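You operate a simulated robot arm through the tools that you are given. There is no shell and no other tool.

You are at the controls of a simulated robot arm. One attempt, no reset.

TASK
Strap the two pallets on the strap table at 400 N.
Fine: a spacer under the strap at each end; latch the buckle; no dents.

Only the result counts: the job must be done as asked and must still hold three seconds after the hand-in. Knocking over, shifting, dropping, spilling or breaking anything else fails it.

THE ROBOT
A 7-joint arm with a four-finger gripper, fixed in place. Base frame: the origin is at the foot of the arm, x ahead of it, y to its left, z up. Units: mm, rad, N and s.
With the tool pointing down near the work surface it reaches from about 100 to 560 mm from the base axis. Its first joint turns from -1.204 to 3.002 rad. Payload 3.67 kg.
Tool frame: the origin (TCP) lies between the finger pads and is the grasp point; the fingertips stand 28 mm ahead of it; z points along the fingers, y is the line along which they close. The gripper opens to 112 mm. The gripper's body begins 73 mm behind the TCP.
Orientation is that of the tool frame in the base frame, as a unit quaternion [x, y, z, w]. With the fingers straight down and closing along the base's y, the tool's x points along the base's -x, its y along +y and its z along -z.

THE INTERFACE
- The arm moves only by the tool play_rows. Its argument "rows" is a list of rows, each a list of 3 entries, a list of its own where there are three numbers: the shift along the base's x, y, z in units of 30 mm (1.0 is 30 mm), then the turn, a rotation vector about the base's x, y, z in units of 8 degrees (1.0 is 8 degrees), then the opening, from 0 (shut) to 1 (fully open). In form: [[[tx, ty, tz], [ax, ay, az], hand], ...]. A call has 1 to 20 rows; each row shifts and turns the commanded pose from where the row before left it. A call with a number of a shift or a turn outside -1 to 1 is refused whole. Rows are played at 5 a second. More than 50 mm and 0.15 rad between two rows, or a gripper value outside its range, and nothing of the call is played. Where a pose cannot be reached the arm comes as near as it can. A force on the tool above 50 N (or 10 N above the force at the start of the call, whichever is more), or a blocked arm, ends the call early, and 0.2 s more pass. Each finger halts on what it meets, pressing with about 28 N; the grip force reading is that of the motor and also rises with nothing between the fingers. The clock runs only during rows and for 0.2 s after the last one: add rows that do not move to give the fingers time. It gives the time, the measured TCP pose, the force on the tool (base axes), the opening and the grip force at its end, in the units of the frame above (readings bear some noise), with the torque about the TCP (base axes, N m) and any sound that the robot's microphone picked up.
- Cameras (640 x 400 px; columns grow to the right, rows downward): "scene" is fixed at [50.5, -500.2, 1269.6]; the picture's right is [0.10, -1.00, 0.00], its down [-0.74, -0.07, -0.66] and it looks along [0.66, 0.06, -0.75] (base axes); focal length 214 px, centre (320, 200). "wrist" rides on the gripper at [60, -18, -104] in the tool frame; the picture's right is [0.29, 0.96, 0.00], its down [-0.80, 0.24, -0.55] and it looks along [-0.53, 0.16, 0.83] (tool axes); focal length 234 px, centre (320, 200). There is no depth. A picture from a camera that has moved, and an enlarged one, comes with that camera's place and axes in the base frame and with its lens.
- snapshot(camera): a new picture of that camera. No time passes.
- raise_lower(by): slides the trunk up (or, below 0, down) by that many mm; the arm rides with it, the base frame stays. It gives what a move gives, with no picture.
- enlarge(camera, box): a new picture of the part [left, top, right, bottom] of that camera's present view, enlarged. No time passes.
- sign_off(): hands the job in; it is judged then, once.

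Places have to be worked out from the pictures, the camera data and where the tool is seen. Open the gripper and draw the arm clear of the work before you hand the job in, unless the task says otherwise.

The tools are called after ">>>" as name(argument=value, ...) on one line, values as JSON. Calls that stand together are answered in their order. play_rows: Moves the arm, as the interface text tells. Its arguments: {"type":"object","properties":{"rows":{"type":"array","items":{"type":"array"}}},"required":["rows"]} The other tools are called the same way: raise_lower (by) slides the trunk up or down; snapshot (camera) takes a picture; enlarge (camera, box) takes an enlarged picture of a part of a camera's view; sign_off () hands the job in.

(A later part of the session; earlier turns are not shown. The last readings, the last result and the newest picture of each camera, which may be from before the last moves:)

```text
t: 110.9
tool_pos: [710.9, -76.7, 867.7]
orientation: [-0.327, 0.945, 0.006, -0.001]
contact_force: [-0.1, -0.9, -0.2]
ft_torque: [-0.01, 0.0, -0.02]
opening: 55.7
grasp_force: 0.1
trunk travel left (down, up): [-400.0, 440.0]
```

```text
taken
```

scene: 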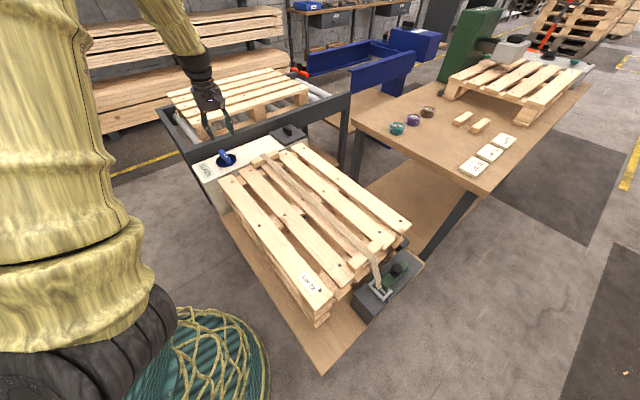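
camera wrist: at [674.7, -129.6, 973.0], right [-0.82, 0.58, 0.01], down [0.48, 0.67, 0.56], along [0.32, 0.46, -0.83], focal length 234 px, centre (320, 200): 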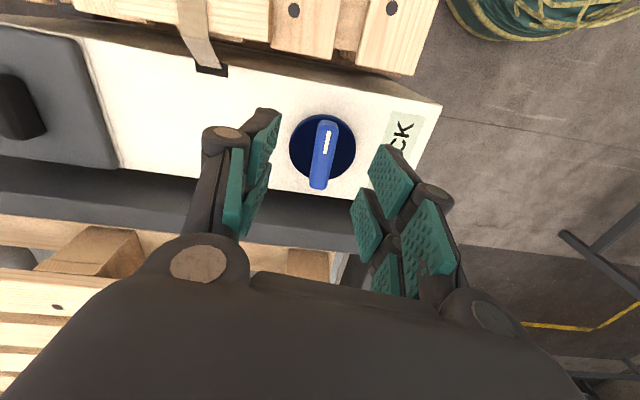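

The strap runs taut-looking over both spacers to the latched buckle. I'll zoom on the knob and its surroundings.

>>> enlarge(camera="wrist", box=[260, 80, 440, 220])

>>> enlarge(camera="scene", box=[190, 130, 270, 190])

>>> enlarge(camera="scene", box=[340, 220, 440, 310])

```text
2.86 times, centred on (350, 150) of wrist
camera zoom: at [674.7, -129.6, 973.0], right [-0.82, 0.58, 0.01], down [0.48, 0.67, 0.56], along [0.32, 0.46, -0.83], focal length 669 px, centre (234, 343)
```

zoom: 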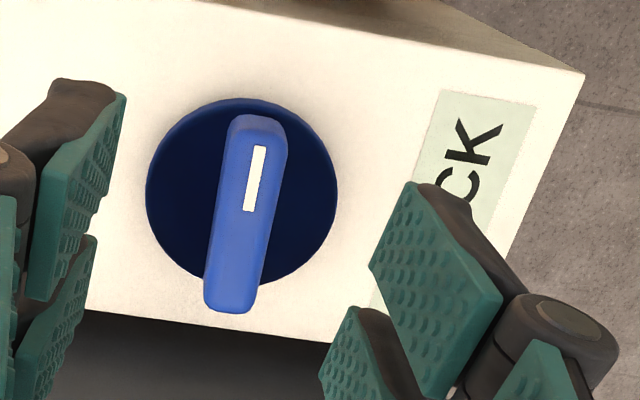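

```text
6.67 times, centred on (230, 160) of scene
camera zoom: at [50.5, -500.2, 1269.6], right [0.1, -1.0, 0.0], down [-0.74, -0.07, -0.66], along [0.66, 0.06, -0.75], focal length 1430 px, centre (920, 467)
```

zoom: 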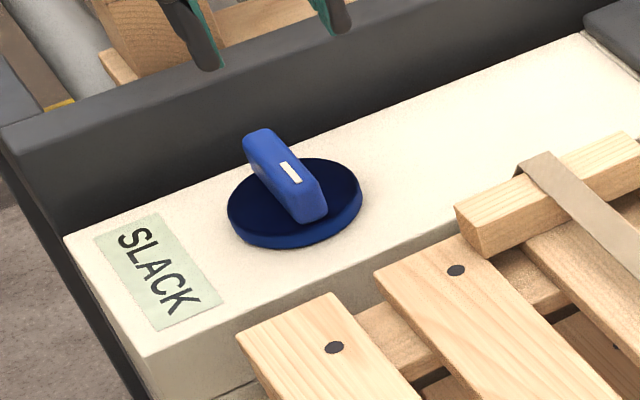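

```text
4.44 times, centred on (390, 265) of scene
camera zoom: at [50.5, -500.2, 1269.6], right [0.1, -1.0, 0.0], down [-0.74, -0.07, -0.66], along [0.66, 0.06, -0.75], focal length 953 px, centre (9, -89)
```

zoom: 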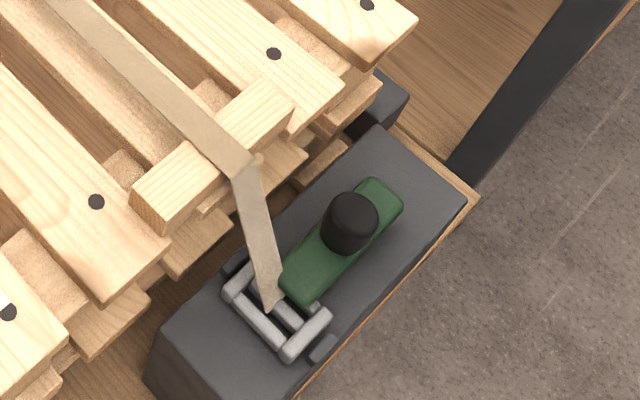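

Knob centre is about [729, -45], with the bar along the strap direction (45°), ≈77 mm long and ≈21 mm wide, its top near z≈738. I'll align at yaw +45° above it and lower.

>>> play_rows(rows=[[[0.3, 0.52, 0], [0, 0, 0.45], 0.5], [[0.3, 0.52, 0], [0, 0, 0.45], 0.5], [[0, 0, 0], [0, 0, 0], 0.5], [[0, 0, 0], [0, 0, 0], 0.5]])

>>> raise_lower(by=-70)

>>> snapshot(camera="wrist")

>>> enlarge(camera="scene", box=[180, 100, 280, 190])

```text
t: 111.9
tool_pos: [729.1, -46.4, 868.1]
orientation: [-0.384, 0.923, 0.006, -0.001]
contact_force: [0.9, -0.1, 0.0]
ft_torque: [-0.01, -0.05, 0.01]
opening: 56.2
grasp_force: 0.1
trunk travel left (down, up): [-400.0, 440.0]
```

```text
t: 113.0
tool_pos: [727.7, -46.2, 798.1]
orientation: [-0.385, 0.923, 0.006, -0.001]
contact_force: [-0.7, -0.5, 0.9]
ft_torque: [-0.03, -0.03, -0.03]
opening: 56.0
grasp_force: 0.1
trunk travel left (down, up): [-330.0, 510.0]
```

```text
taken
camera wrist: at [699.1, -102.5, 903.0], right [-0.88, 0.47, 0.01], down [0.39, 0.73, 0.56], along [0.26, 0.5, -0.83], focal length 234 px, centre (320, 200)
```

wrist: 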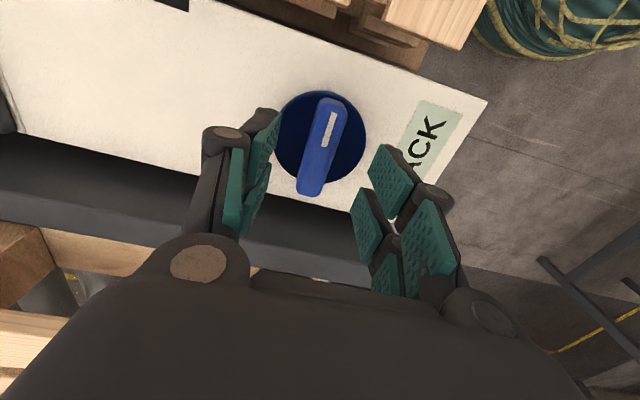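

```text
4.44 times, centred on (230, 145) of scene
camera zoom: at [50.5, -500.2, 1269.6], right [0.1, -1.0, 0.0], down [-0.74, -0.07, -0.66], along [0.66, 0.06, -0.75], focal length 953 px, centre (720, 444)
```

zoom: 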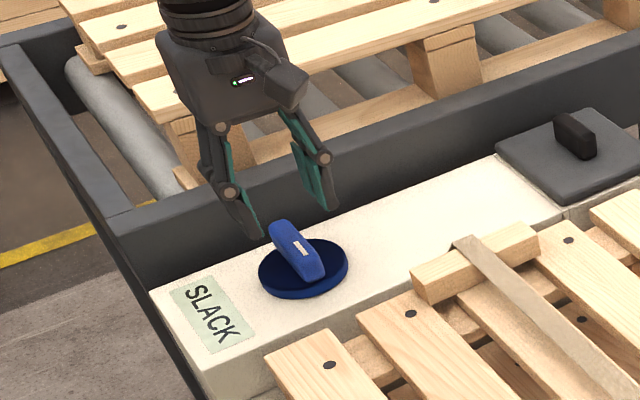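

The bar is centred under the tool axis. I'll descend to TCP z≈745.

>>> play_rows(rows=[[[0, 0, -0.6], [0, 0, 0], 0.5], [[0, 0, -0.6], [0, 0, 0], 0.5], [[0, 0, -0.5], [0, 0, 0], 0.5], [[0, 0, 0], [0, 0, 0], 0.5], [[0, 0, 0], [0, 0, 0], 0.5]])

>>> snapshot(camera="wrist")

>>> enlarge(camera="scene", box=[190, 110, 270, 180])

```text
t: 114.2
tool_pos: [728.5, -45.5, 746.1]
orientation: [-0.384, 0.923, 0.007, 0.0]
contact_force: [-0.7, -0.2, 0.3]
ft_torque: [0.03, 0.0, 0.0]
opening: 56.4
grasp_force: 0.2
trunk travel left (down, up): [-330.0, 510.0]
```

```text
taken
camera wrist: at [699.1, -102.6, 851.8], right [-0.88, 0.47, 0.01], down [0.39, 0.73, 0.56], along [0.26, 0.5, -0.83], focal length 234 px, centre (320, 200)
```

wrist: 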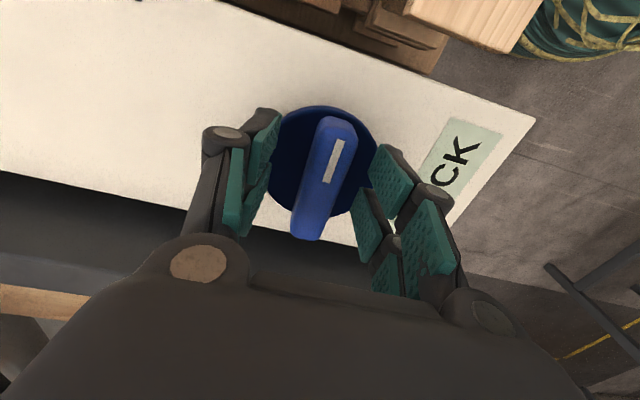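

```text
5.71 times, centred on (230, 145) of scene
camera zoom: at [50.5, -500.2, 1269.6], right [0.1, -1.0, 0.0], down [-0.74, -0.07, -0.66], along [0.66, 0.06, -0.75], focal length 1226 px, centre (834, 514)
```

zoom: 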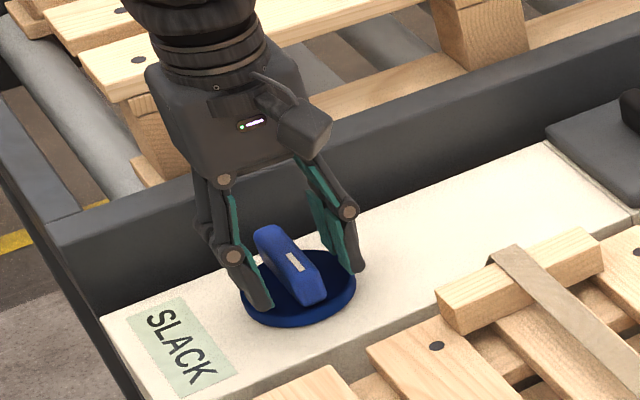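

Fingers straddle the bar above the disc. I'll close on it.

>>> play_rows(rows=[[[0, 0, 0], [0, 0, 0], 0.3], [[0, 0, 0], [0, 0, 0], 0.2], [[0, 0, 0], [0, 0, 0], 0.08], [[0, 0, 0], [0, 0, 0], 0.08]])

>>> snapshot(camera="wrist")

```text
t: 115.2
tool_pos: [727.0, -44.5, 747.4]
orientation: [-0.385, 0.923, 0.007, -0.002]
contact_force: [-18.7, 12.9, -4.8]
ft_torque: [0.73, 0.37, -0.28]
opening: 22.0
grasp_force: 45.3
trunk travel left (down, up): [-330.0, 510.0]
```

```text
taken
camera wrist: at [697.8, -100.9, 851.7], right [-0.88, 0.47, 0.01], down [0.39, 0.73, 0.56], along [0.25, 0.5, -0.83], focal length 234 px, centre (320, 200)
```

wrist: 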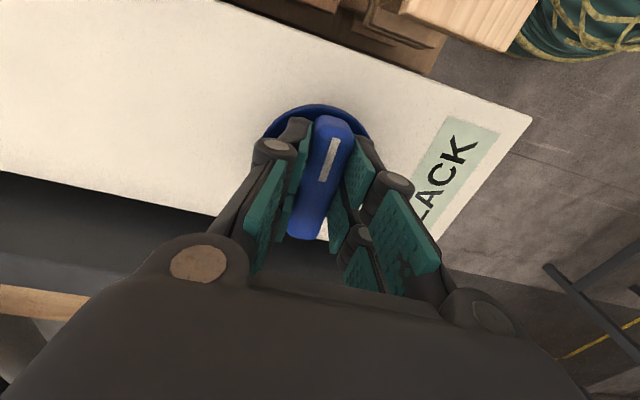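

Grip is on the bar (22 mm) with about 22 N sideways toward -q, meaning the knob's centre lies slightly that way. I'll shift about 3 mm to relieve it.

>>> play_rows(rows=[[[-0.05, 0.05, 0], [0, 0, 0], 0.08], [[0, 0, 0], [0, 0, 0], 0.08]])

```text
t: 115.8
tool_pos: [727.0, -45.6, 747.1]
orientation: [-0.384, 0.923, 0.006, -0.001]
contact_force: [-11.3, 8.2, -6.8]
ft_torque: [-0.87, 1.18, -0.27]
opening: 21.9
grasp_force: 45.5
trunk travel left (down, up): [-330.0, 510.0]
```

>>> play_rows(rows=[[[-0.08, 0.08, 0], [0, 0, 0], 0.08], [[0, 0, 0], [0, 0, 0], 0.08]])

```text
t: 116.4
tool_pos: [725.9, -44.8, 747.5]
orientation: [-0.383, 0.924, 0.007, 0.0]
contact_force: [12.8, -12.0, -6.9]
ft_torque: [-1.19, 0.23, -0.27]
opening: 22.1
grasp_force: 44.8
trunk travel left (down, up): [-330.0, 510.0]
```

>>> play_rows(rows=[[[0.04, -0.04, 0], [0, 0, 0], 0.08], [[0, 0, 0], [0, 0, 0], 0.08]])

>>> enlarge(camera="scene", box=[190, 120, 270, 190])

```text
t: 117.0
tool_pos: [727.3, -44.4, 746.9]
orientation: [-0.385, 0.923, 0.007, 0.0]
contact_force: [8.1, -11.6, -4.3]
ft_torque: [0.68, -1.28, -0.41]
opening: 21.8
grasp_force: 44.9
trunk travel left (down, up): [-330.0, 510.0]
```

```text
5.71 times, centred on (230, 155) of scene
camera zoom: at [50.5, -500.2, 1269.6], right [0.1, -1.0, 0.0], down [-0.74, -0.07, -0.66], along [0.66, 0.06, -0.75], focal length 1226 px, centre (834, 457)
```

zoom: 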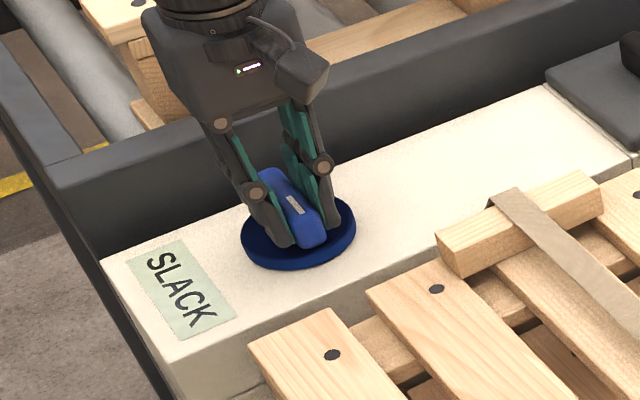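

Residual force is modest. I'll try a small clockwise turn of 12° and read the display.

>>> play_rows(rows=[[[0.02, -0.02, 0], [0, 0, -0.5], 0.08], [[0, 0, 0], [0, 0, -0.5], 0.08], [[0, 0, 0], [0, 0, -0.5], 0.08], [[0, 0, 0], [0, 0, 0], 0.08]])

>>> enlarge(camera="scene", box=[190, 120, 270, 190])

```text
t: 118.0
tool_pos: [725.8, -44.4, 747.3]
orientation: [-0.286, 0.958, 0.007, -0.001]
contact_force: [-4.4, 0.0, -0.9]
ft_torque: [0.08, 0.03, 0.03]
opening: 22.1
grasp_force: 45.0
trunk travel left (down, up): [-330.0, 510.0]
```

```text
5.71 times, centred on (230, 155) of scene
camera zoom: at [50.5, -500.2, 1269.6], right [0.1, -1.0, 0.0], down [-0.74, -0.07, -0.66], along [0.66, 0.06, -0.75], focal length 1226 px, centre (834, 457)
```

zoom: 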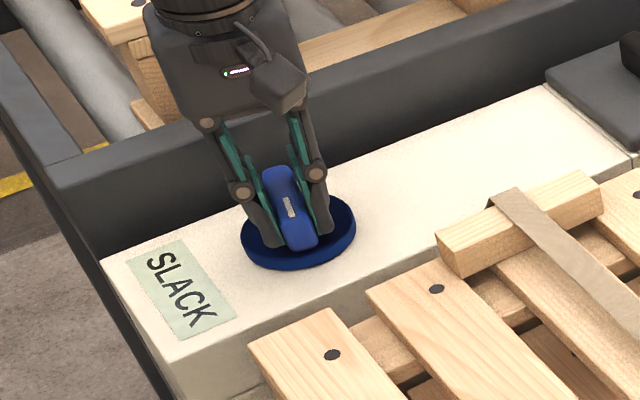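

Knob turns easily and the display still reads SLACK. I'll continue clockwise in small increments.

>>> play_rows(rows=[[[0, 0, 0], [0, 0, -0.6], 0.08], [[0, 0, 0], [0, 0, -0.6], 0.08], [[0, 0, 0], [0, 0, -0.6], 0.08], [[0, 0, 0], [0, 0, 0], 0.08]])

>>> enlarge(camera="scene", box=[190, 120, 270, 190])

>>> enlarge(camera="scene", box=[340, 220, 440, 310])

```text
t: 119.0
tool_pos: [724.6, -41.9, 746.6]
orientation: [-0.164, 0.986, 0.007, 0.001]
contact_force: [-19.3, 29.2, -4.0]
ft_torque: [1.07, 0.05, 0.27]
opening: 22.0
grasp_force: 44.8
trunk travel left (down, up): [-330.0, 510.0]
```

```text
5.71 times, centred on (230, 155) of scene
camera zoom: at [50.5, -500.2, 1269.6], right [0.1, -1.0, 0.0], down [-0.74, -0.07, -0.66], along [0.66, 0.06, -0.75], focal length 1226 px, centre (834, 457)
```

zoom: 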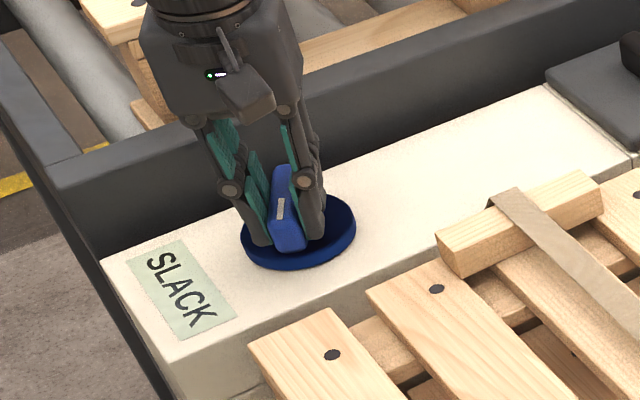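

```text
4.44 times, centred on (390, 265) of scene
camera zoom: at [50.5, -500.2, 1269.6], right [0.1, -1.0, 0.0], down [-0.74, -0.07, -0.66], along [0.66, 0.06, -0.75], focal length 953 px, centre (9, -89)
```

zoom: 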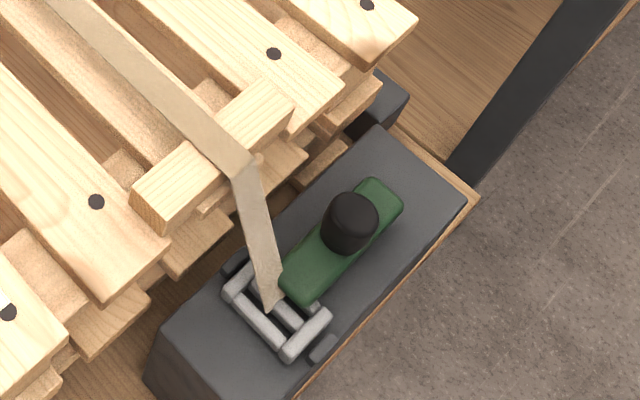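

Lateral force has grown to about 35 N toward +y, so I'll shift the commanded centre a few mm that way before turning further.

>>> play_rows(rows=[[[-0.04, 0.1, 0], [0, 0, 0], 0.08], [[0, 0, 0], [0, 0, 0], 0.08], [[0, 0, 0], [0, 0, 0], 0.08]])

```text
t: 119.8
tool_pos: [724.4, -41.0, 746.3]
orientation: [-0.163, 0.987, 0.006, 0.001]
contact_force: [-15.2, 7.8, -7.5]
ft_torque: [-0.09, 0.38, 0.09]
opening: 22.0
grasp_force: 44.9
trunk travel left (down, up): [-330.0, 510.0]
```

>>> play_rows(rows=[[[-0.04, 0.03, 0], [0, 0, -0.5], 0.08], [[0, 0, 0], [0, 0, -0.5], 0.08], [[0, 0, 0], [0, 0, -0.5], 0.08], [[0, 0, 0], [0, 0, 0], 0.08]])

>>> enlarge(camera="scene", box=[190, 120, 270, 190])

```text
t: 120.8
tool_pos: [724.4, -38.9, 747.4]
orientation: [-0.059, 0.998, 0.007, 0.002]
contact_force: [-5.1, 1.5, -5.2]
ft_torque: [0.02, 0.51, 0.03]
opening: 21.8
grasp_force: 45.2
trunk travel left (down, up): [-330.0, 510.0]
```

```text
5.71 times, centred on (230, 155) of scene
camera zoom: at [50.5, -500.2, 1269.6], right [0.1, -1.0, 0.0], down [-0.74, -0.07, -0.66], along [0.66, 0.06, -0.75], focal length 1226 px, centre (834, 457)
```

zoom: 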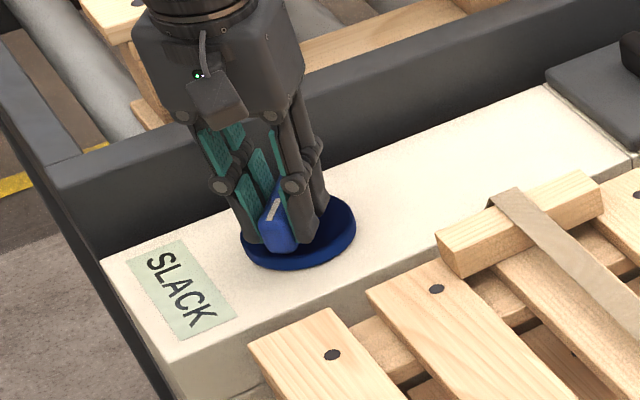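

About 38° clockwise so far and still SLACK with low torque. I'll continue turning.

>>> play_rows(rows=[[[-0.01, 0, 0], [0, 0, -0.6], 0.08], [[0, 0, 0], [0, 0, -0.6], 0.08], [[0, 0, 0], [0, 0, -0.6], 0.08], [[0, 0, 0], [0, 0, 0], 0.08]])

>>> enlarge(camera="scene", box=[190, 120, 270, 190])

```text
t: 121.8
tool_pos: [724.1, -39.2, 746.9]
orientation: [0.065, 0.998, 0.006, 0.003]
contact_force: [-0.6, 15.3, -5.8]
ft_torque: [0.27, -0.81, 0.13]
opening: 21.5
grasp_force: 44.6
trunk travel left (down, up): [-330.0, 510.0]
```

```text
5.71 times, centred on (230, 155) of scene
camera zoom: at [50.5, -500.2, 1269.6], right [0.1, -1.0, 0.0], down [-0.74, -0.07, -0.66], along [0.66, 0.06, -0.75], focal length 1226 px, centre (834, 457)
```

zoom: 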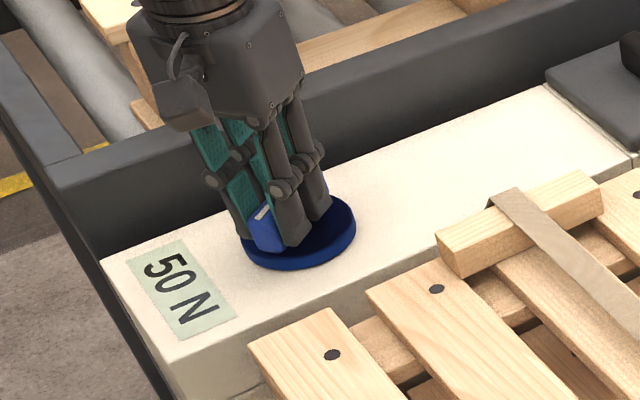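

Display now reads 50 N. I'll check that the buckle and spacers hold, then turn a bit more.

>>> enlarge(camera="scene", box=[340, 220, 440, 310])

>>> play_rows(rows=[[[0, 0.03, 0], [0, 0, -0.4], 0.08], [[0, 0, 0], [0, 0, -0.4], 0.08], [[0, 0, 0], [0, 0, 0], 0.08]])

>>> enlarge(camera="scene", box=[190, 120, 270, 190])

```text
4.44 times, centred on (390, 265) of scene
camera zoom: at [50.5, -500.2, 1269.6], right [0.1, -1.0, 0.0], down [-0.74, -0.07, -0.66], along [0.66, 0.06, -0.75], focal length 953 px, centre (9, -89)
```

zoom: 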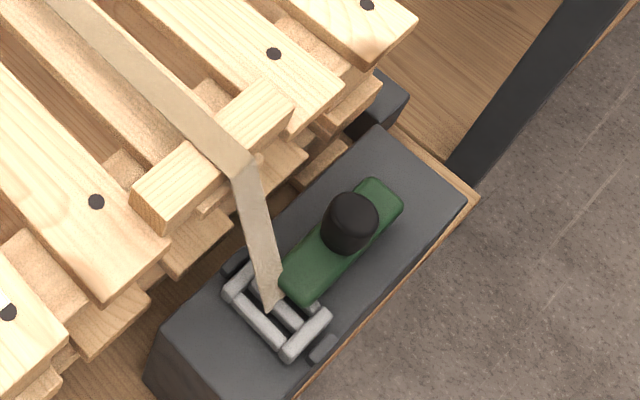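

```text
t: 122.6
tool_pos: [724.1, -37.0, 747.7]
orientation: [0.122, 0.992, 0.005, 0.002]
contact_force: [5.5, 21.1, -3.7]
ft_torque: [0.47, -0.65, 0.16]
opening: 22.0
grasp_force: 45.0
trunk travel left (down, up): [-330.0, 510.0]
```

```text
5.71 times, centred on (230, 155) of scene
camera zoom: at [50.5, -500.2, 1269.6], right [0.1, -1.0, 0.0], down [-0.74, -0.07, -0.66], along [0.66, 0.06, -0.75], focal length 1226 px, centre (834, 457)
```

zoom: 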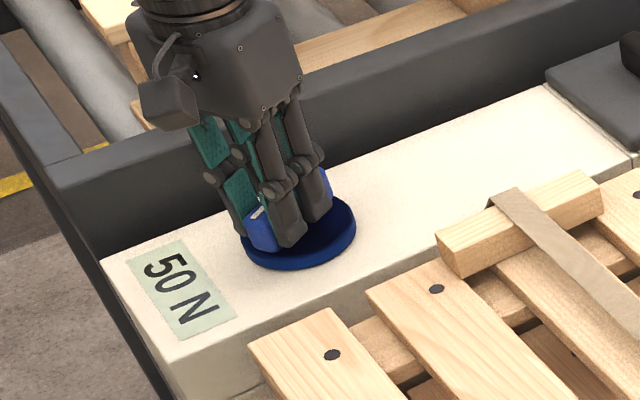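

>>> play_rows(rows=[[[0, 0.06, 0], [0, 0, -0.5], 0.08], [[0, 0, 0], [0, 0, -0.5], 0.08], [[0, 0, 0], [0, 0, 0], 0.08]])

>>> enlarge(camera="scene", box=[190, 120, 270, 190])

```text
t: 123.4
tool_pos: [724.2, -35.1, 746.6]
orientation: [0.192, 0.981, 0.005, 0.004]
contact_force: [13.3, 19.1, 1.9]
ft_torque: [0.83, 0.48, 0.17]
opening: 22.0
grasp_force: 45.3
trunk travel left (down, up): [-330.0, 510.0]
```

```text
5.71 times, centred on (230, 155) of scene
camera zoom: at [50.5, -500.2, 1269.6], right [0.1, -1.0, 0.0], down [-0.74, -0.07, -0.66], along [0.66, 0.06, -0.75], focal length 1226 px, centre (834, 457)
```

zoom: 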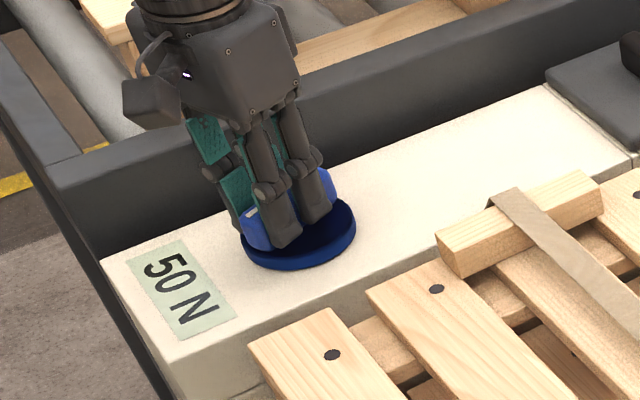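

Still 50 N at about 67° of turn. The drift pattern shows the knob's true centre at about [730, -38.5], so I'm gripping about 6 mm off-centre. I'll release at this low tension to see whether the knob holds by itself, then re-grip centred.

>>> play_rows(rows=[[[0, 0, 0], [0, 0, 0], 0.3], [[0, 0, 0], [0, 0, 0], 0.45], [[0, 0, 0], [0, 0, 0], 0.45], [[0, 0, 0], [0, 0, 0], 0.45]])

>>> enlarge(camera="scene", box=[190, 120, 270, 190])

>>> snapshot(camera="wrist")

```text
t: 124.4
tool_pos: [723.8, -37.3, 746.9]
orientation: [0.191, 0.982, 0.006, 0.003]
contact_force: [-0.2, 0.2, -0.5]
ft_torque: [-0.01, 0.06, 0.03]
opening: 50.5
grasp_force: 0.1
trunk travel left (down, up): [-330.0, 510.0]
```

```text
5.71 times, centred on (230, 155) of scene
camera zoom: at [50.5, -500.2, 1269.6], right [0.1, -1.0, 0.0], down [-0.74, -0.07, -0.66], along [0.66, 0.06, -0.75], focal length 1226 px, centre (834, 457)
```

zoom: 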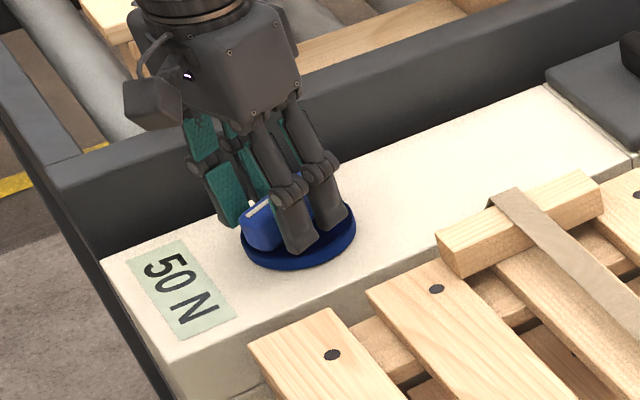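

```text
taken
camera wrist: at [660.1, -32.7, 851.8], right [0.09, 1.0, 0.01], down [0.82, -0.08, 0.56], along [0.56, -0.04, -0.83], focal length 234 px, centre (320, 200)
```

wrist: 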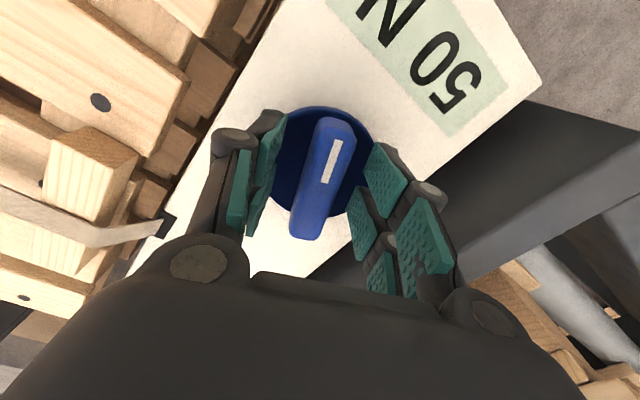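

The tension holds at 50 N with the grip open, so the knob self-locks. The bar midpoint measures [729, -38.7], so I'll shift there and re-grip.

>>> play_rows(rows=[[[0.183, -0.045, 0], [0, 0, 0.2], 0.45], [[0, 0, 0], [0, 0, 0], 0.45], [[0, 0, 0], [0, 0, 0], 0.25], [[0, 0, 0], [0, 0, 0], 0.08], [[0, 0, 0], [0, 0, 0], 0.08]])

>>> snapshot(camera="wrist")

```text
t: 125.6
tool_pos: [729.2, -38.7, 746.3]
orientation: [0.176, 0.984, 0.005, 0.003]
contact_force: [0.0, 1.3, -1.9]
ft_torque: [0.08, 0.02, -0.01]
opening: 21.8
grasp_force: 44.5
trunk travel left (down, up): [-330.0, 510.0]
```

```text
taken
camera wrist: at [665.5, -35.2, 851.7], right [0.06, 1.0, 0.01], down [0.83, -0.06, 0.56], along [0.56, -0.03, -0.83], focal length 234 px, centre (320, 200)
```

wrist: 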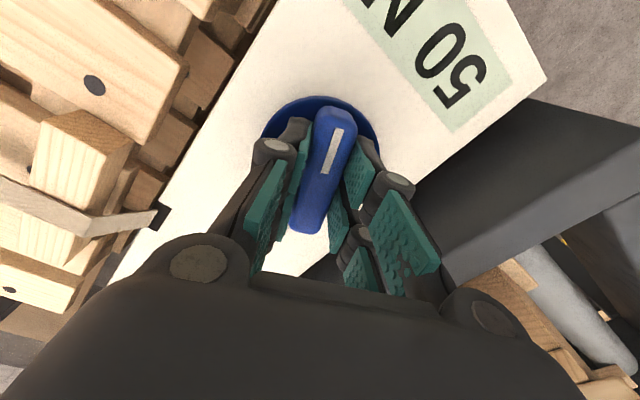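

Well centred now, with lateral force near zero. I'll continue clockwise in ~12° increments, reading the display each time.

>>> play_rows(rows=[[[0, 0, 0], [0, 0, -0.5], 0.08], [[0, 0, 0], [0, 0, -0.5], 0.08], [[0, 0, 0], [0, 0, -0.5], 0.08], [[0, 0, 0], [0, 0, 0], 0.08]])

>>> enlarge(camera="scene", box=[190, 120, 270, 190])

```text
t: 126.6
tool_pos: [729.9, -38.6, 746.9]
orientation: [0.281, 0.96, 0.008, 0.001]
contact_force: [-6.8, 22.6, -19.0]
ft_torque: [1.04, 0.87, 0.03]
opening: 22.2
grasp_force: 45.0
trunk travel left (down, up): [-330.0, 510.0]
```

```text
5.71 times, centred on (230, 155) of scene
camera zoom: at [50.5, -500.2, 1269.6], right [0.1, -1.0, 0.0], down [-0.74, -0.07, -0.66], along [0.66, 0.06, -0.75], focal length 1226 px, centre (834, 457)
```

zoom: 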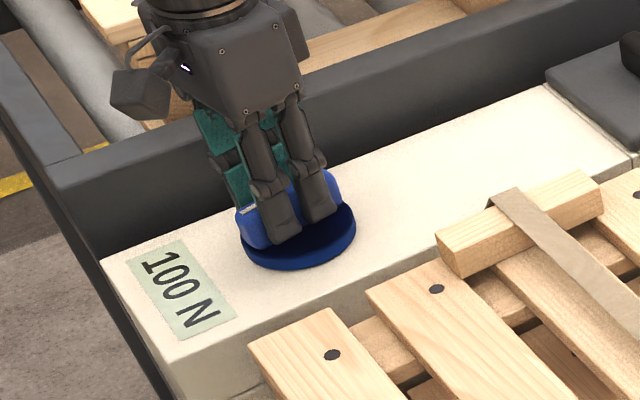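

100 N at roughly 78° of turn, so about 50 N per 30°. I'll relieve the small side and vertical loads and continue.

>>> play_rows(rows=[[[0.02, 0.05, -0.06], [0, 0, -0.5], 0.08], [[0, 0, 0], [0, 0, -0.5], 0.08], [[0, 0, 0], [0, 0, -0.5], 0.08], [[0, 0, 0], [0, 0, 0], 0.08]])

>>> enlarge(camera="scene", box=[190, 120, 270, 190])

>>> enlarge(camera="scene", box=[340, 220, 440, 310])

```text
t: 127.6
tool_pos: [732.3, -41.5, 751.9]
orientation: [0.386, 0.922, 0.021, -0.003]
contact_force: [-7.7, 26.8, -15.6]
ft_torque: [0.62, 1.14, -0.02]
opening: 22.2
grasp_force: 44.5
trunk travel left (down, up): [-330.0, 510.0]
```

```text
5.71 times, centred on (230, 155) of scene
camera zoom: at [50.5, -500.2, 1269.6], right [0.1, -1.0, 0.0], down [-0.74, -0.07, -0.66], along [0.66, 0.06, -0.75], focal length 1226 px, centre (834, 457)
```

zoom: 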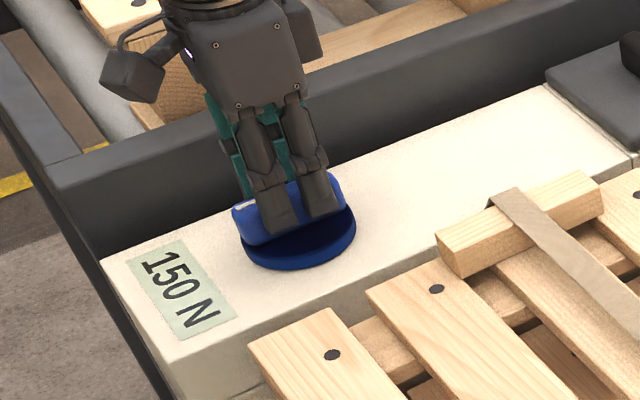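

```text
4.44 times, centred on (390, 265) of scene
camera zoom: at [50.5, -500.2, 1269.6], right [0.1, -1.0, 0.0], down [-0.74, -0.07, -0.66], along [0.66, 0.06, -0.75], focal length 953 px, centre (9, -89)
```

zoom: 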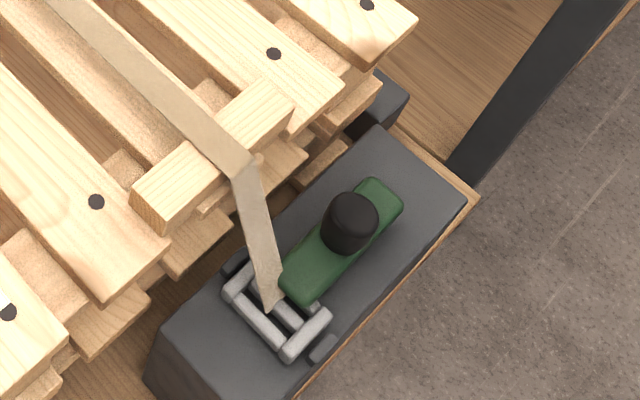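

Display reads 150 N, but the TCP was pulled up 5 mm and tilted about 2.4°, which suggests the arm is nearing a joint limit. I'll release (the knob holds itself), lift off, and test the free yaw range here.

>>> play_rows(rows=[[[0, 0, 0], [0, 0, 0], 0.25], [[0, 0, 0], [0, 0, 0], 0.45], [[0, 0, 0], [0, 0, 0], 0.45], [[0, 0, 0], [0, 0, 0], 0.45]])

>>> enlarge(camera="scene", box=[190, 120, 270, 190])

>>> snapshot(camera="scene")

```text
t: 128.6
tool_pos: [732.9, -47.4, 751.7]
orientation: [0.388, 0.921, 0.021, -0.003]
contact_force: [0.3, -0.5, -1.3]
ft_torque: [0.03, -0.02, -0.03]
opening: 50.4
grasp_force: 0.1
trunk travel left (down, up): [-330.0, 510.0]
```

```text
5.71 times, centred on (230, 155) of scene
camera zoom: at [50.5, -500.2, 1269.6], right [0.1, -1.0, 0.0], down [-0.74, -0.07, -0.66], along [0.66, 0.06, -0.75], focal length 1226 px, centre (834, 457)
```

zoom: 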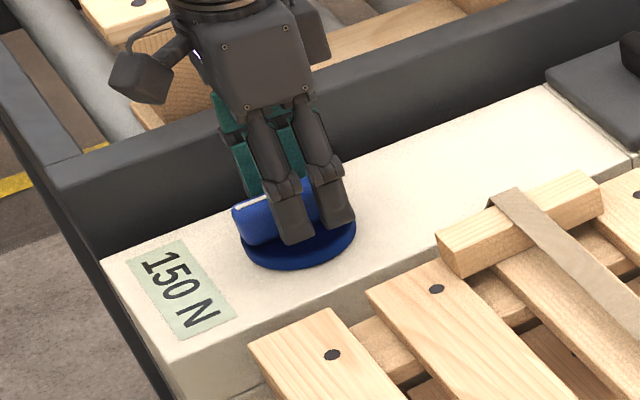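

```text
taken
```

scene: 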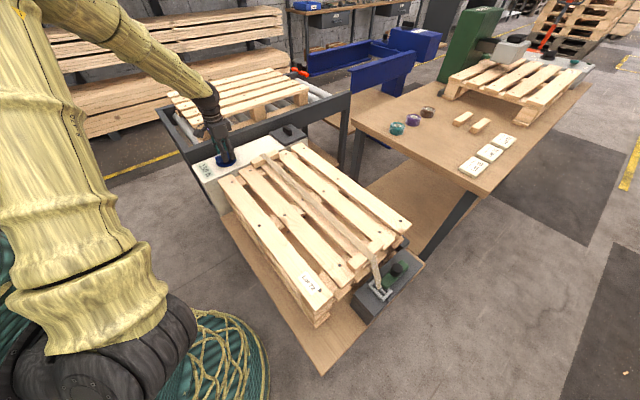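

Tension holds at 150 N. The pose is off even with no contact, so it is kinematic. I'll raise clear and experiment with yaw in free space.

>>> raise_lower(by=90)

>>> play_rows(rows=[[[0, 0, 0], [0, 0, -1], 0.45], [[0, 0, 0], [0, 0, -1], 0.45], [[0, 0, 0], [0, 0, 0], 0.45], [[0, 0, 0], [0, 0, 0], 0.45]])

>>> play_rows(rows=[[[0, 0, 0], [0, 0, -1], 0.45], [[0, 0, 0], [0, 0, -1], 0.45], [[0, 0, 0], [0, 0, 0], 0.45], [[0, 0, 0], [0, 0, 0], 0.45]])

```text
t: 129.8
tool_pos: [733.7, -47.1, 840.7]
orientation: [0.389, 0.921, 0.021, -0.003]
contact_force: [0.0, -0.2, 0.3]
ft_torque: [-0.01, -0.01, -0.02]
opening: 50.4
grasp_force: 0.0
trunk travel left (down, up): [-420.0, 420.0]
```

```text
t: 131.0
tool_pos: [739.1, -60.9, 853.8]
orientation: [0.524, 0.851, 0.041, -0.015]
contact_force: [-0.1, -0.3, -0.2]
ft_torque: [0.07, 0.0, -0.03]
opening: 50.7
grasp_force: 0.0
trunk travel left (down, up): [-420.0, 420.0]
stopped in row 4: the arm was blocked; the commanded pose is now the measured one
```

```text
t: 132.0
tool_pos: [744.0, -71.3, 861.3]
orientation: [0.646, 0.761, 0.06, -0.02]
contact_force: [0.3, -0.7, -0.4]
ft_torque: [0.03, -0.03, 0.02]
opening: 50.3
grasp_force: 0.1
trunk travel left (down, up): [-420.0, 420.0]
```

The arm drifts toward -y and tilts as yaw goes below about -35° here, so that direction is limited. I'll undo the tilt, rotate back toward positive yaw, and see how far that side goes.

>>> play_rows(rows=[[[-0.1, 0.2, 0], [0, 0, 1], 0.45], [[-0.1, 0.2, 0], [0, 0, 1], 0.45], [[-0.1, 0.2, 0], [-0.3, 0.15, 1], 0.45], [[-0.03, 0.1, 0], [-0.25, 0.14, 0.9], 0.45], [[0, 0, 0], [0, 0, 1], 0.45], [[0, 0, 0], [0, 0, 1], 0.45], [[0, 0, 0], [0, 0, 1], 0.45], [[0, 0, 0], [0, 0, 1], 0.45], [[0, 0, 0], [0, 0, 1], 0.45], [[0, 0, 0], [0, 0, 1], 0.45], [[0, 0, 0], [0, 0, 0], 0.45]])

```text
t: 134.4
tool_pos: [728.9, -36.8, 851.1]
orientation: [-0.001, 1.0, -0.011, -0.011]
contact_force: [0.3, 0.2, -0.6]
ft_torque: [0.01, -0.03, 0.01]
opening: 50.2
grasp_force: 0.0
trunk travel left (down, up): [-420.0, 420.0]
```

>>> play_rows(rows=[[[0, 0, 0], [0.158, -0.158, 0], 0.45], [[0, 0, 0], [0, 0, 1], 0.45], [[0, 0, 0], [0, 0, 1], 0.45], [[0, 0, 0], [0, 0, 1], 0.45], [[0, 0, 0], [0, 0, 1], 0.45], [[0, 0, 0], [0, 0, 1], 0.45], [[0, 0, 0], [0, 0, 1], 0.45], [[0, 0, 0], [0, 0, 1], 0.45], [[0, 0, 0], [0, 0, 1], 0.45], [[0, 0, 0], [0, 0, 0], 0.45]])

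>>> play_rows(rows=[[[0, 0, 0], [0, 0, 1], 0.45], [[0, 0, 0], [0, 0, 1], 0.45], [[0, 0, 0], [0, 0, 1], 0.45], [[0, 0, 0], [0, 0, 0], 0.45]])

>>> play_rows(rows=[[[0, 0, 0], [0, 0, 1], 0.45], [[0, 0, 0], [0, 0, 1], 0.45], [[0, 0, 0], [0, 0, 1], 0.45], [[0, 0, 0], [0, 0, 0], 0.45]])

```text
t: 136.6
tool_pos: [728.6, -38.1, 852.1]
orientation: [-0.531, 0.847, 0.0, 0.0]
contact_force: [0.3, -0.2, -0.2]
ft_torque: [0.0, 0.0, 0.01]
opening: 50.3
grasp_force: 0.1
trunk travel left (down, up): [-420.0, 420.0]
```

```text
t: 137.6
tool_pos: [729.1, -38.5, 853.0]
orientation: [-0.695, 0.719, 0.0, 0.0]
contact_force: [-0.7, 0.1, -0.8]
ft_torque: [-0.02, -0.01, 0.04]
opening: 50.4
grasp_force: 0.1
trunk travel left (down, up): [-420.0, 420.0]
```

```text
t: 138.6
tool_pos: [729.1, -37.2, 852.2]
orientation: [0.83, -0.558, 0.0, -0.001]
contact_force: [0.5, 0.2, 1.4]
ft_torque: [0.0, 0.01, 0.01]
opening: 50.4
grasp_force: 0.0
trunk travel left (down, up): [-420.0, 420.0]
```

Positive yaw works cleanly up to 112° so far. I'll continue to about 136°, which matches the bar's present angle from the other side.

>>> play_rows(rows=[[[0, 0, 0], [0, 0, 1], 0.45], [[0, 0, 0], [0, 0, 1], 0.45], [[0, 0, 0], [0, 0, 1], 0.45], [[0, 0, 0], [0, 0, 0], 0.45]])

>>> snapshot(camera="wrist")

>>> snapshot(camera="scene")

```text
t: 139.6
tool_pos: [728.2, -37.6, 853.7]
orientation: [0.927, -0.374, 0.001, -0.001]
contact_force: [-0.6, -0.3, -0.6]
ft_torque: [-0.01, 0.02, -0.05]
opening: 50.5
grasp_force: 0.0
trunk travel left (down, up): [-420.0, 420.0]
```

```text
taken
camera wrist: at [783.9, -66.1, 957.3], right [-0.46, -0.89, 0.0], down [-0.74, 0.38, 0.55], along [-0.49, 0.25, -0.83], focal length 234 px, centre (320, 200)
```

wrist: 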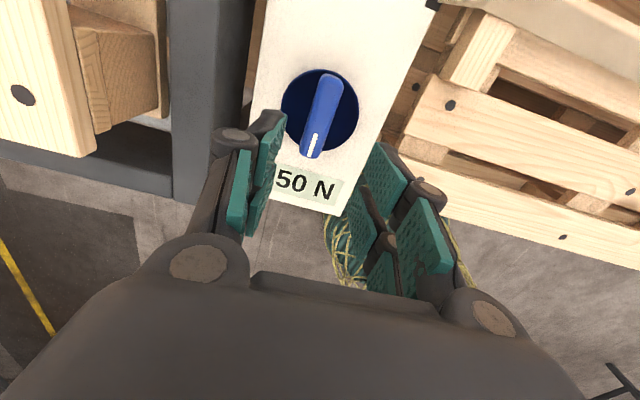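

```text
taken
```

scene: 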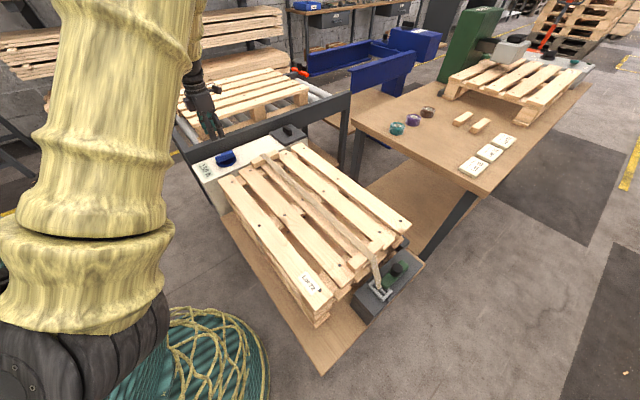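

Yaw 136° is reached exactly, and the bar now lies at about -41° with its midpoint near [731, -39]. I'll align, lower, and re-grip.

>>> play_rows(rows=[[[0.06, -0.045, 0], [0, 0, 0.35], 0.5], [[0, 0, 0], [0, 0, 0], 0.5], [[0, 0, 0], [0, 0, 0], 0.5]])

>>> raise_lower(by=-85)

>>> snapshot(camera="wrist")

>>> enlarge(camera="scene", box=[170, 90, 290, 190])

```text
t: 140.4
tool_pos: [731.1, -40.1, 852.3]
orientation: [0.936, -0.352, 0.0, 0.0]
contact_force: [0.9, 0.0, 0.4]
ft_torque: [0.0, 0.03, 0.0]
opening: 55.8
grasp_force: 0.1
trunk travel left (down, up): [-420.0, 420.0]
```

```text
t: 141.6
tool_pos: [729.6, -38.7, 767.9]
orientation: [0.936, -0.352, 0.0, -0.001]
contact_force: [0.1, -0.4, 0.7]
ft_torque: [-0.01, -0.02, -0.01]
opening: 55.9
grasp_force: 0.1
trunk travel left (down, up): [-335.0, 505.0]
```

```text
taken
camera wrist: at [787.0, -64.8, 872.5], right [-0.41, -0.91, 0.0], down [-0.76, 0.34, 0.55], along [-0.5, 0.23, -0.83], focal length 234 px, centre (320, 200)
```

wrist: 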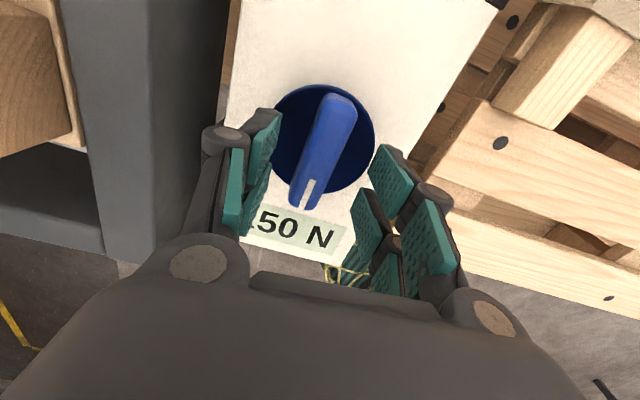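

```text
4.00 times, centred on (230, 140) of scene
camera zoom: at [50.5, -500.2, 1269.6], right [0.1, -1.0, 0.0], down [-0.74, -0.07, -0.66], along [0.66, 0.06, -0.75], focal length 858 px, centre (680, 440)
```

zoom: 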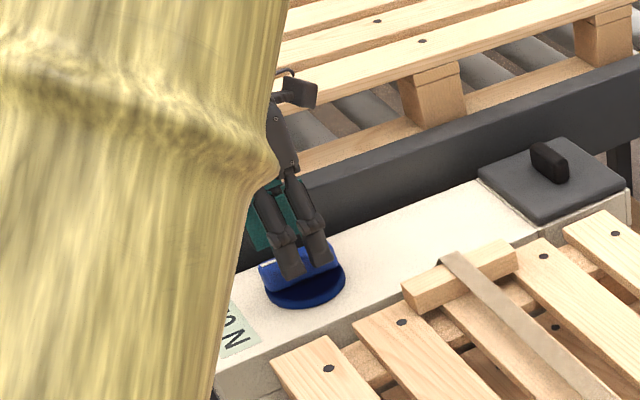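

The bar is centred under the tool. I'll descend the last 22 mm and grip.

>>> play_rows(rows=[[[0.02, -0.01, -0.4], [0, 0, 0], 0.5], [[0, 0, -0.35], [0, 0, 0], 0.5], [[0, 0, 0], [0, 0, 0], 0.5], [[0, 0, 0], [0, 0, 0], 0.3], [[0, 0, 0], [0, 0, 0], 0.08], [[0, 0, 0], [0, 0, 0], 0.08]])

>>> snapshot(camera="wrist")

```text
t: 143.0
tool_pos: [731.1, -39.0, 745.6]
orientation: [0.936, -0.352, 0.0, -0.001]
contact_force: [4.0, 7.3, -1.2]
ft_torque: [0.26, -0.22, 0.01]
opening: 21.9
grasp_force: 44.7
trunk travel left (down, up): [-335.0, 505.0]
```

```text
taken
camera wrist: at [788.0, -64.5, 849.9], right [-0.41, -0.91, 0.0], down [-0.76, 0.34, 0.55], along [-0.5, 0.23, -0.83], focal length 234 px, centre (320, 200)
```

wrist: 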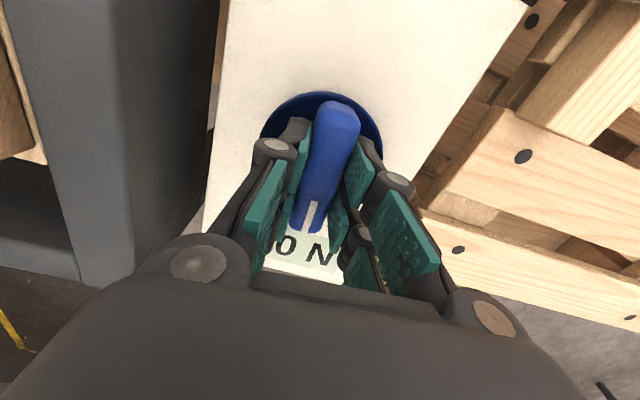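

Grip is centred, with 8 N of side load. I'll turn clockwise again in small steps, checking the display via the wrist camera.

>>> play_rows(rows=[[[0, 0, 0], [0, 0, -0.5], 0.08], [[0, 0, 0], [0, 0, -0.5], 0.08], [[0, 0, 0], [0, 0, -0.5], 0.08], [[0, 0, 0], [0, 0, 0], 0.08]])

>>> snapshot(camera="wrist")

>>> enlarge(camera="scene", box=[180, 110, 280, 190])

```text
t: 144.0
tool_pos: [731.7, -37.8, 745.2]
orientation: [0.894, -0.448, 0.0, -0.001]
contact_force: [4.3, 20.1, -2.6]
ft_torque: [0.87, -0.09, 0.0]
opening: 22.0
grasp_force: 45.0
trunk travel left (down, up): [-335.0, 505.0]
```

```text
taken
camera wrist: at [781.4, -75.7, 849.9], right [-0.59, -0.8, 0.0], down [-0.67, 0.49, 0.55], along [-0.44, 0.33, -0.83], focal length 234 px, centre (320, 200)
```

wrist: 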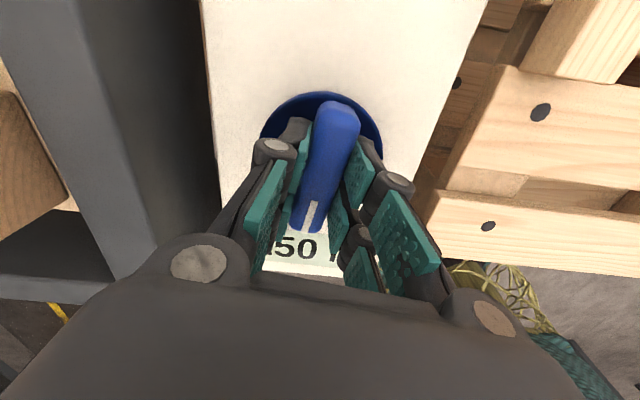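

```text
5.00 times, centred on (230, 150) of scene
camera zoom: at [50.5, -500.2, 1269.6], right [0.1, -1.0, 0.0], down [-0.74, -0.07, -0.66], along [0.66, 0.06, -0.75], focal length 1072 px, centre (770, 450)
```

zoom: 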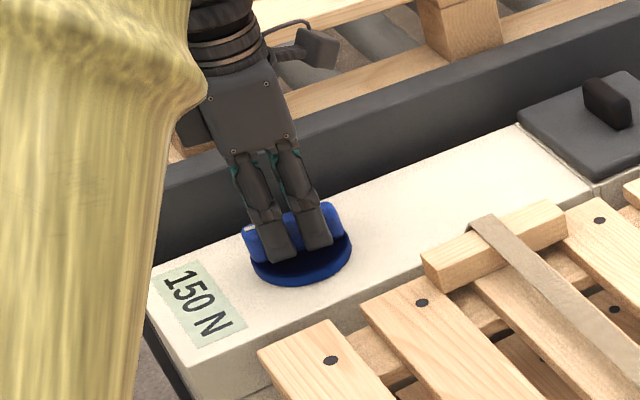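

>>> play_rows(rows=[[[0, 0.06, 0], [0, 0, -0.5], 0.08], [[0, 0, 0], [0, 0, -0.5], 0.08], [[0, 0, 0], [0, 0, 0], 0.08]])

>>> enlarge(camera="scene", box=[180, 110, 280, 190])

>>> play_rows(rows=[[[0, 0, 0], [0, 0, -0.5], 0.08], [[0, 0, 0], [0, 0, -0.5], 0.08], [[0, 0, 0], [0, 0, 0], 0.08]])

>>> enlarge(camera="scene", box=[180, 110, 280, 190])

```text
t: 144.8
tool_pos: [730.8, -38.8, 744.6]
orientation: [0.86, -0.51, 0.0, 0.0]
contact_force: [7.7, 2.7, 6.1]
ft_torque: [-0.23, -0.08, 0.02]
opening: 22.0
grasp_force: 45.5
trunk travel left (down, up): [-335.0, 505.0]
```

```text
5.00 times, centred on (230, 150) of scene
camera zoom: at [50.5, -500.2, 1269.6], right [0.1, -1.0, 0.0], down [-0.74, -0.07, -0.66], along [0.66, 0.06, -0.75], focal length 1072 px, centre (770, 450)
```

zoom: 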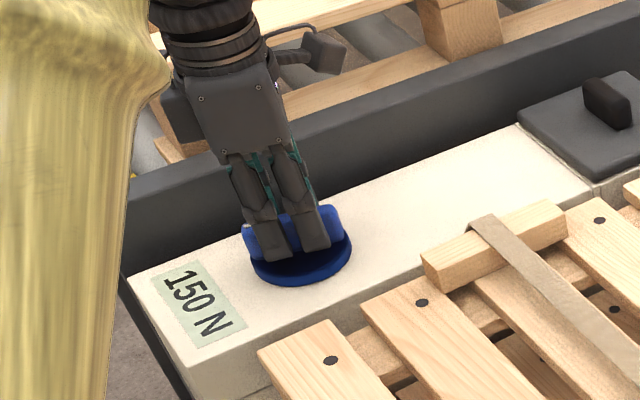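

```text
t: 145.6
tool_pos: [732.3, -38.7, 744.3]
orientation: [0.823, -0.568, 0.0, 0.0]
contact_force: [12.1, -4.7, 9.3]
ft_torque: [-0.62, -0.5, 0.02]
opening: 22.1
grasp_force: 45.1
trunk travel left (down, up): [-335.0, 505.0]
```

```text
5.00 times, centred on (230, 150) of scene
camera zoom: at [50.5, -500.2, 1269.6], right [0.1, -1.0, 0.0], down [-0.74, -0.07, -0.66], along [0.66, 0.06, -0.75], focal length 1072 px, centre (770, 450)
```

zoom: 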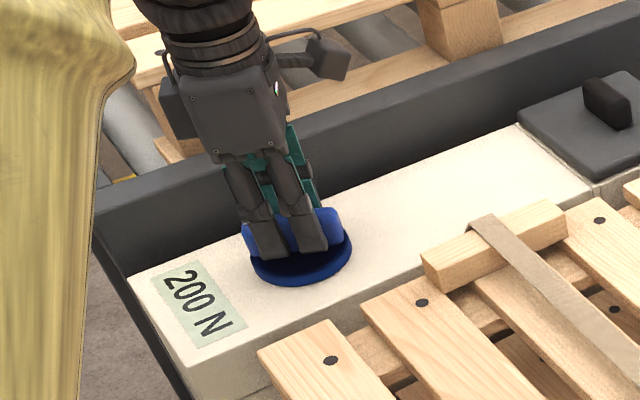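

200 N now; transitions are spaced roughly 22–23° apart. I'll continue in ~8–12° steps.

>>> play_rows(rows=[[[0.04, -0.02, 0.02], [0, 0, -0.5], 0.08], [[0, 0, 0], [0, 0, -0.5], 0.08], [[0, 0, 0], [0, 0, -0.5], 0.08], [[0, 0, 0], [0, 0, 0], 0.08]])

>>> enlarge(camera="scene", box=[180, 110, 280, 190])

>>> enlarge(camera="scene", box=[340, 220, 440, 310])

```text
t: 146.6
tool_pos: [732.1, -38.7, 745.7]
orientation: [0.759, -0.651, 0.001, 0.001]
contact_force: [1.3, -0.2, 6.7]
ft_torque: [0.35, -0.03, -0.01]
opening: 22.2
grasp_force: 45.0
trunk travel left (down, up): [-335.0, 505.0]
```

```text
5.00 times, centred on (230, 150) of scene
camera zoom: at [50.5, -500.2, 1269.6], right [0.1, -1.0, 0.0], down [-0.74, -0.07, -0.66], along [0.66, 0.06, -0.75], focal length 1072 px, centre (770, 450)
```

zoom: 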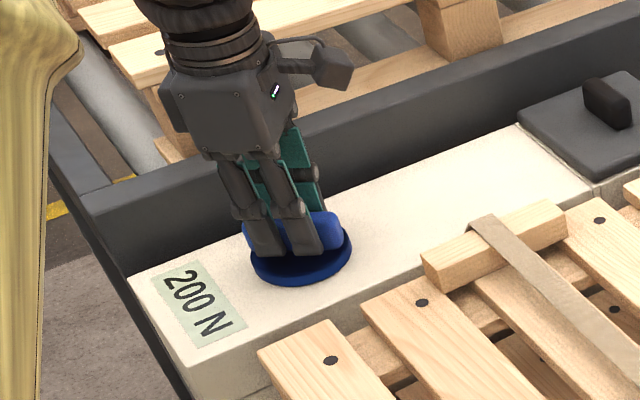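

```text
4.44 times, centred on (390, 265) of scene
camera zoom: at [50.5, -500.2, 1269.6], right [0.1, -1.0, 0.0], down [-0.74, -0.07, -0.66], along [0.66, 0.06, -0.75], focal length 953 px, centre (9, -89)
```

zoom: 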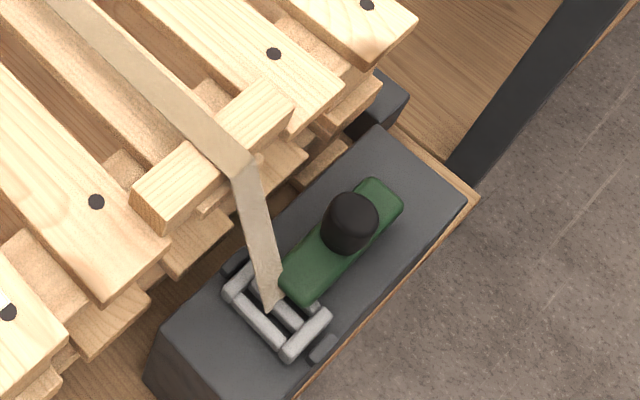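

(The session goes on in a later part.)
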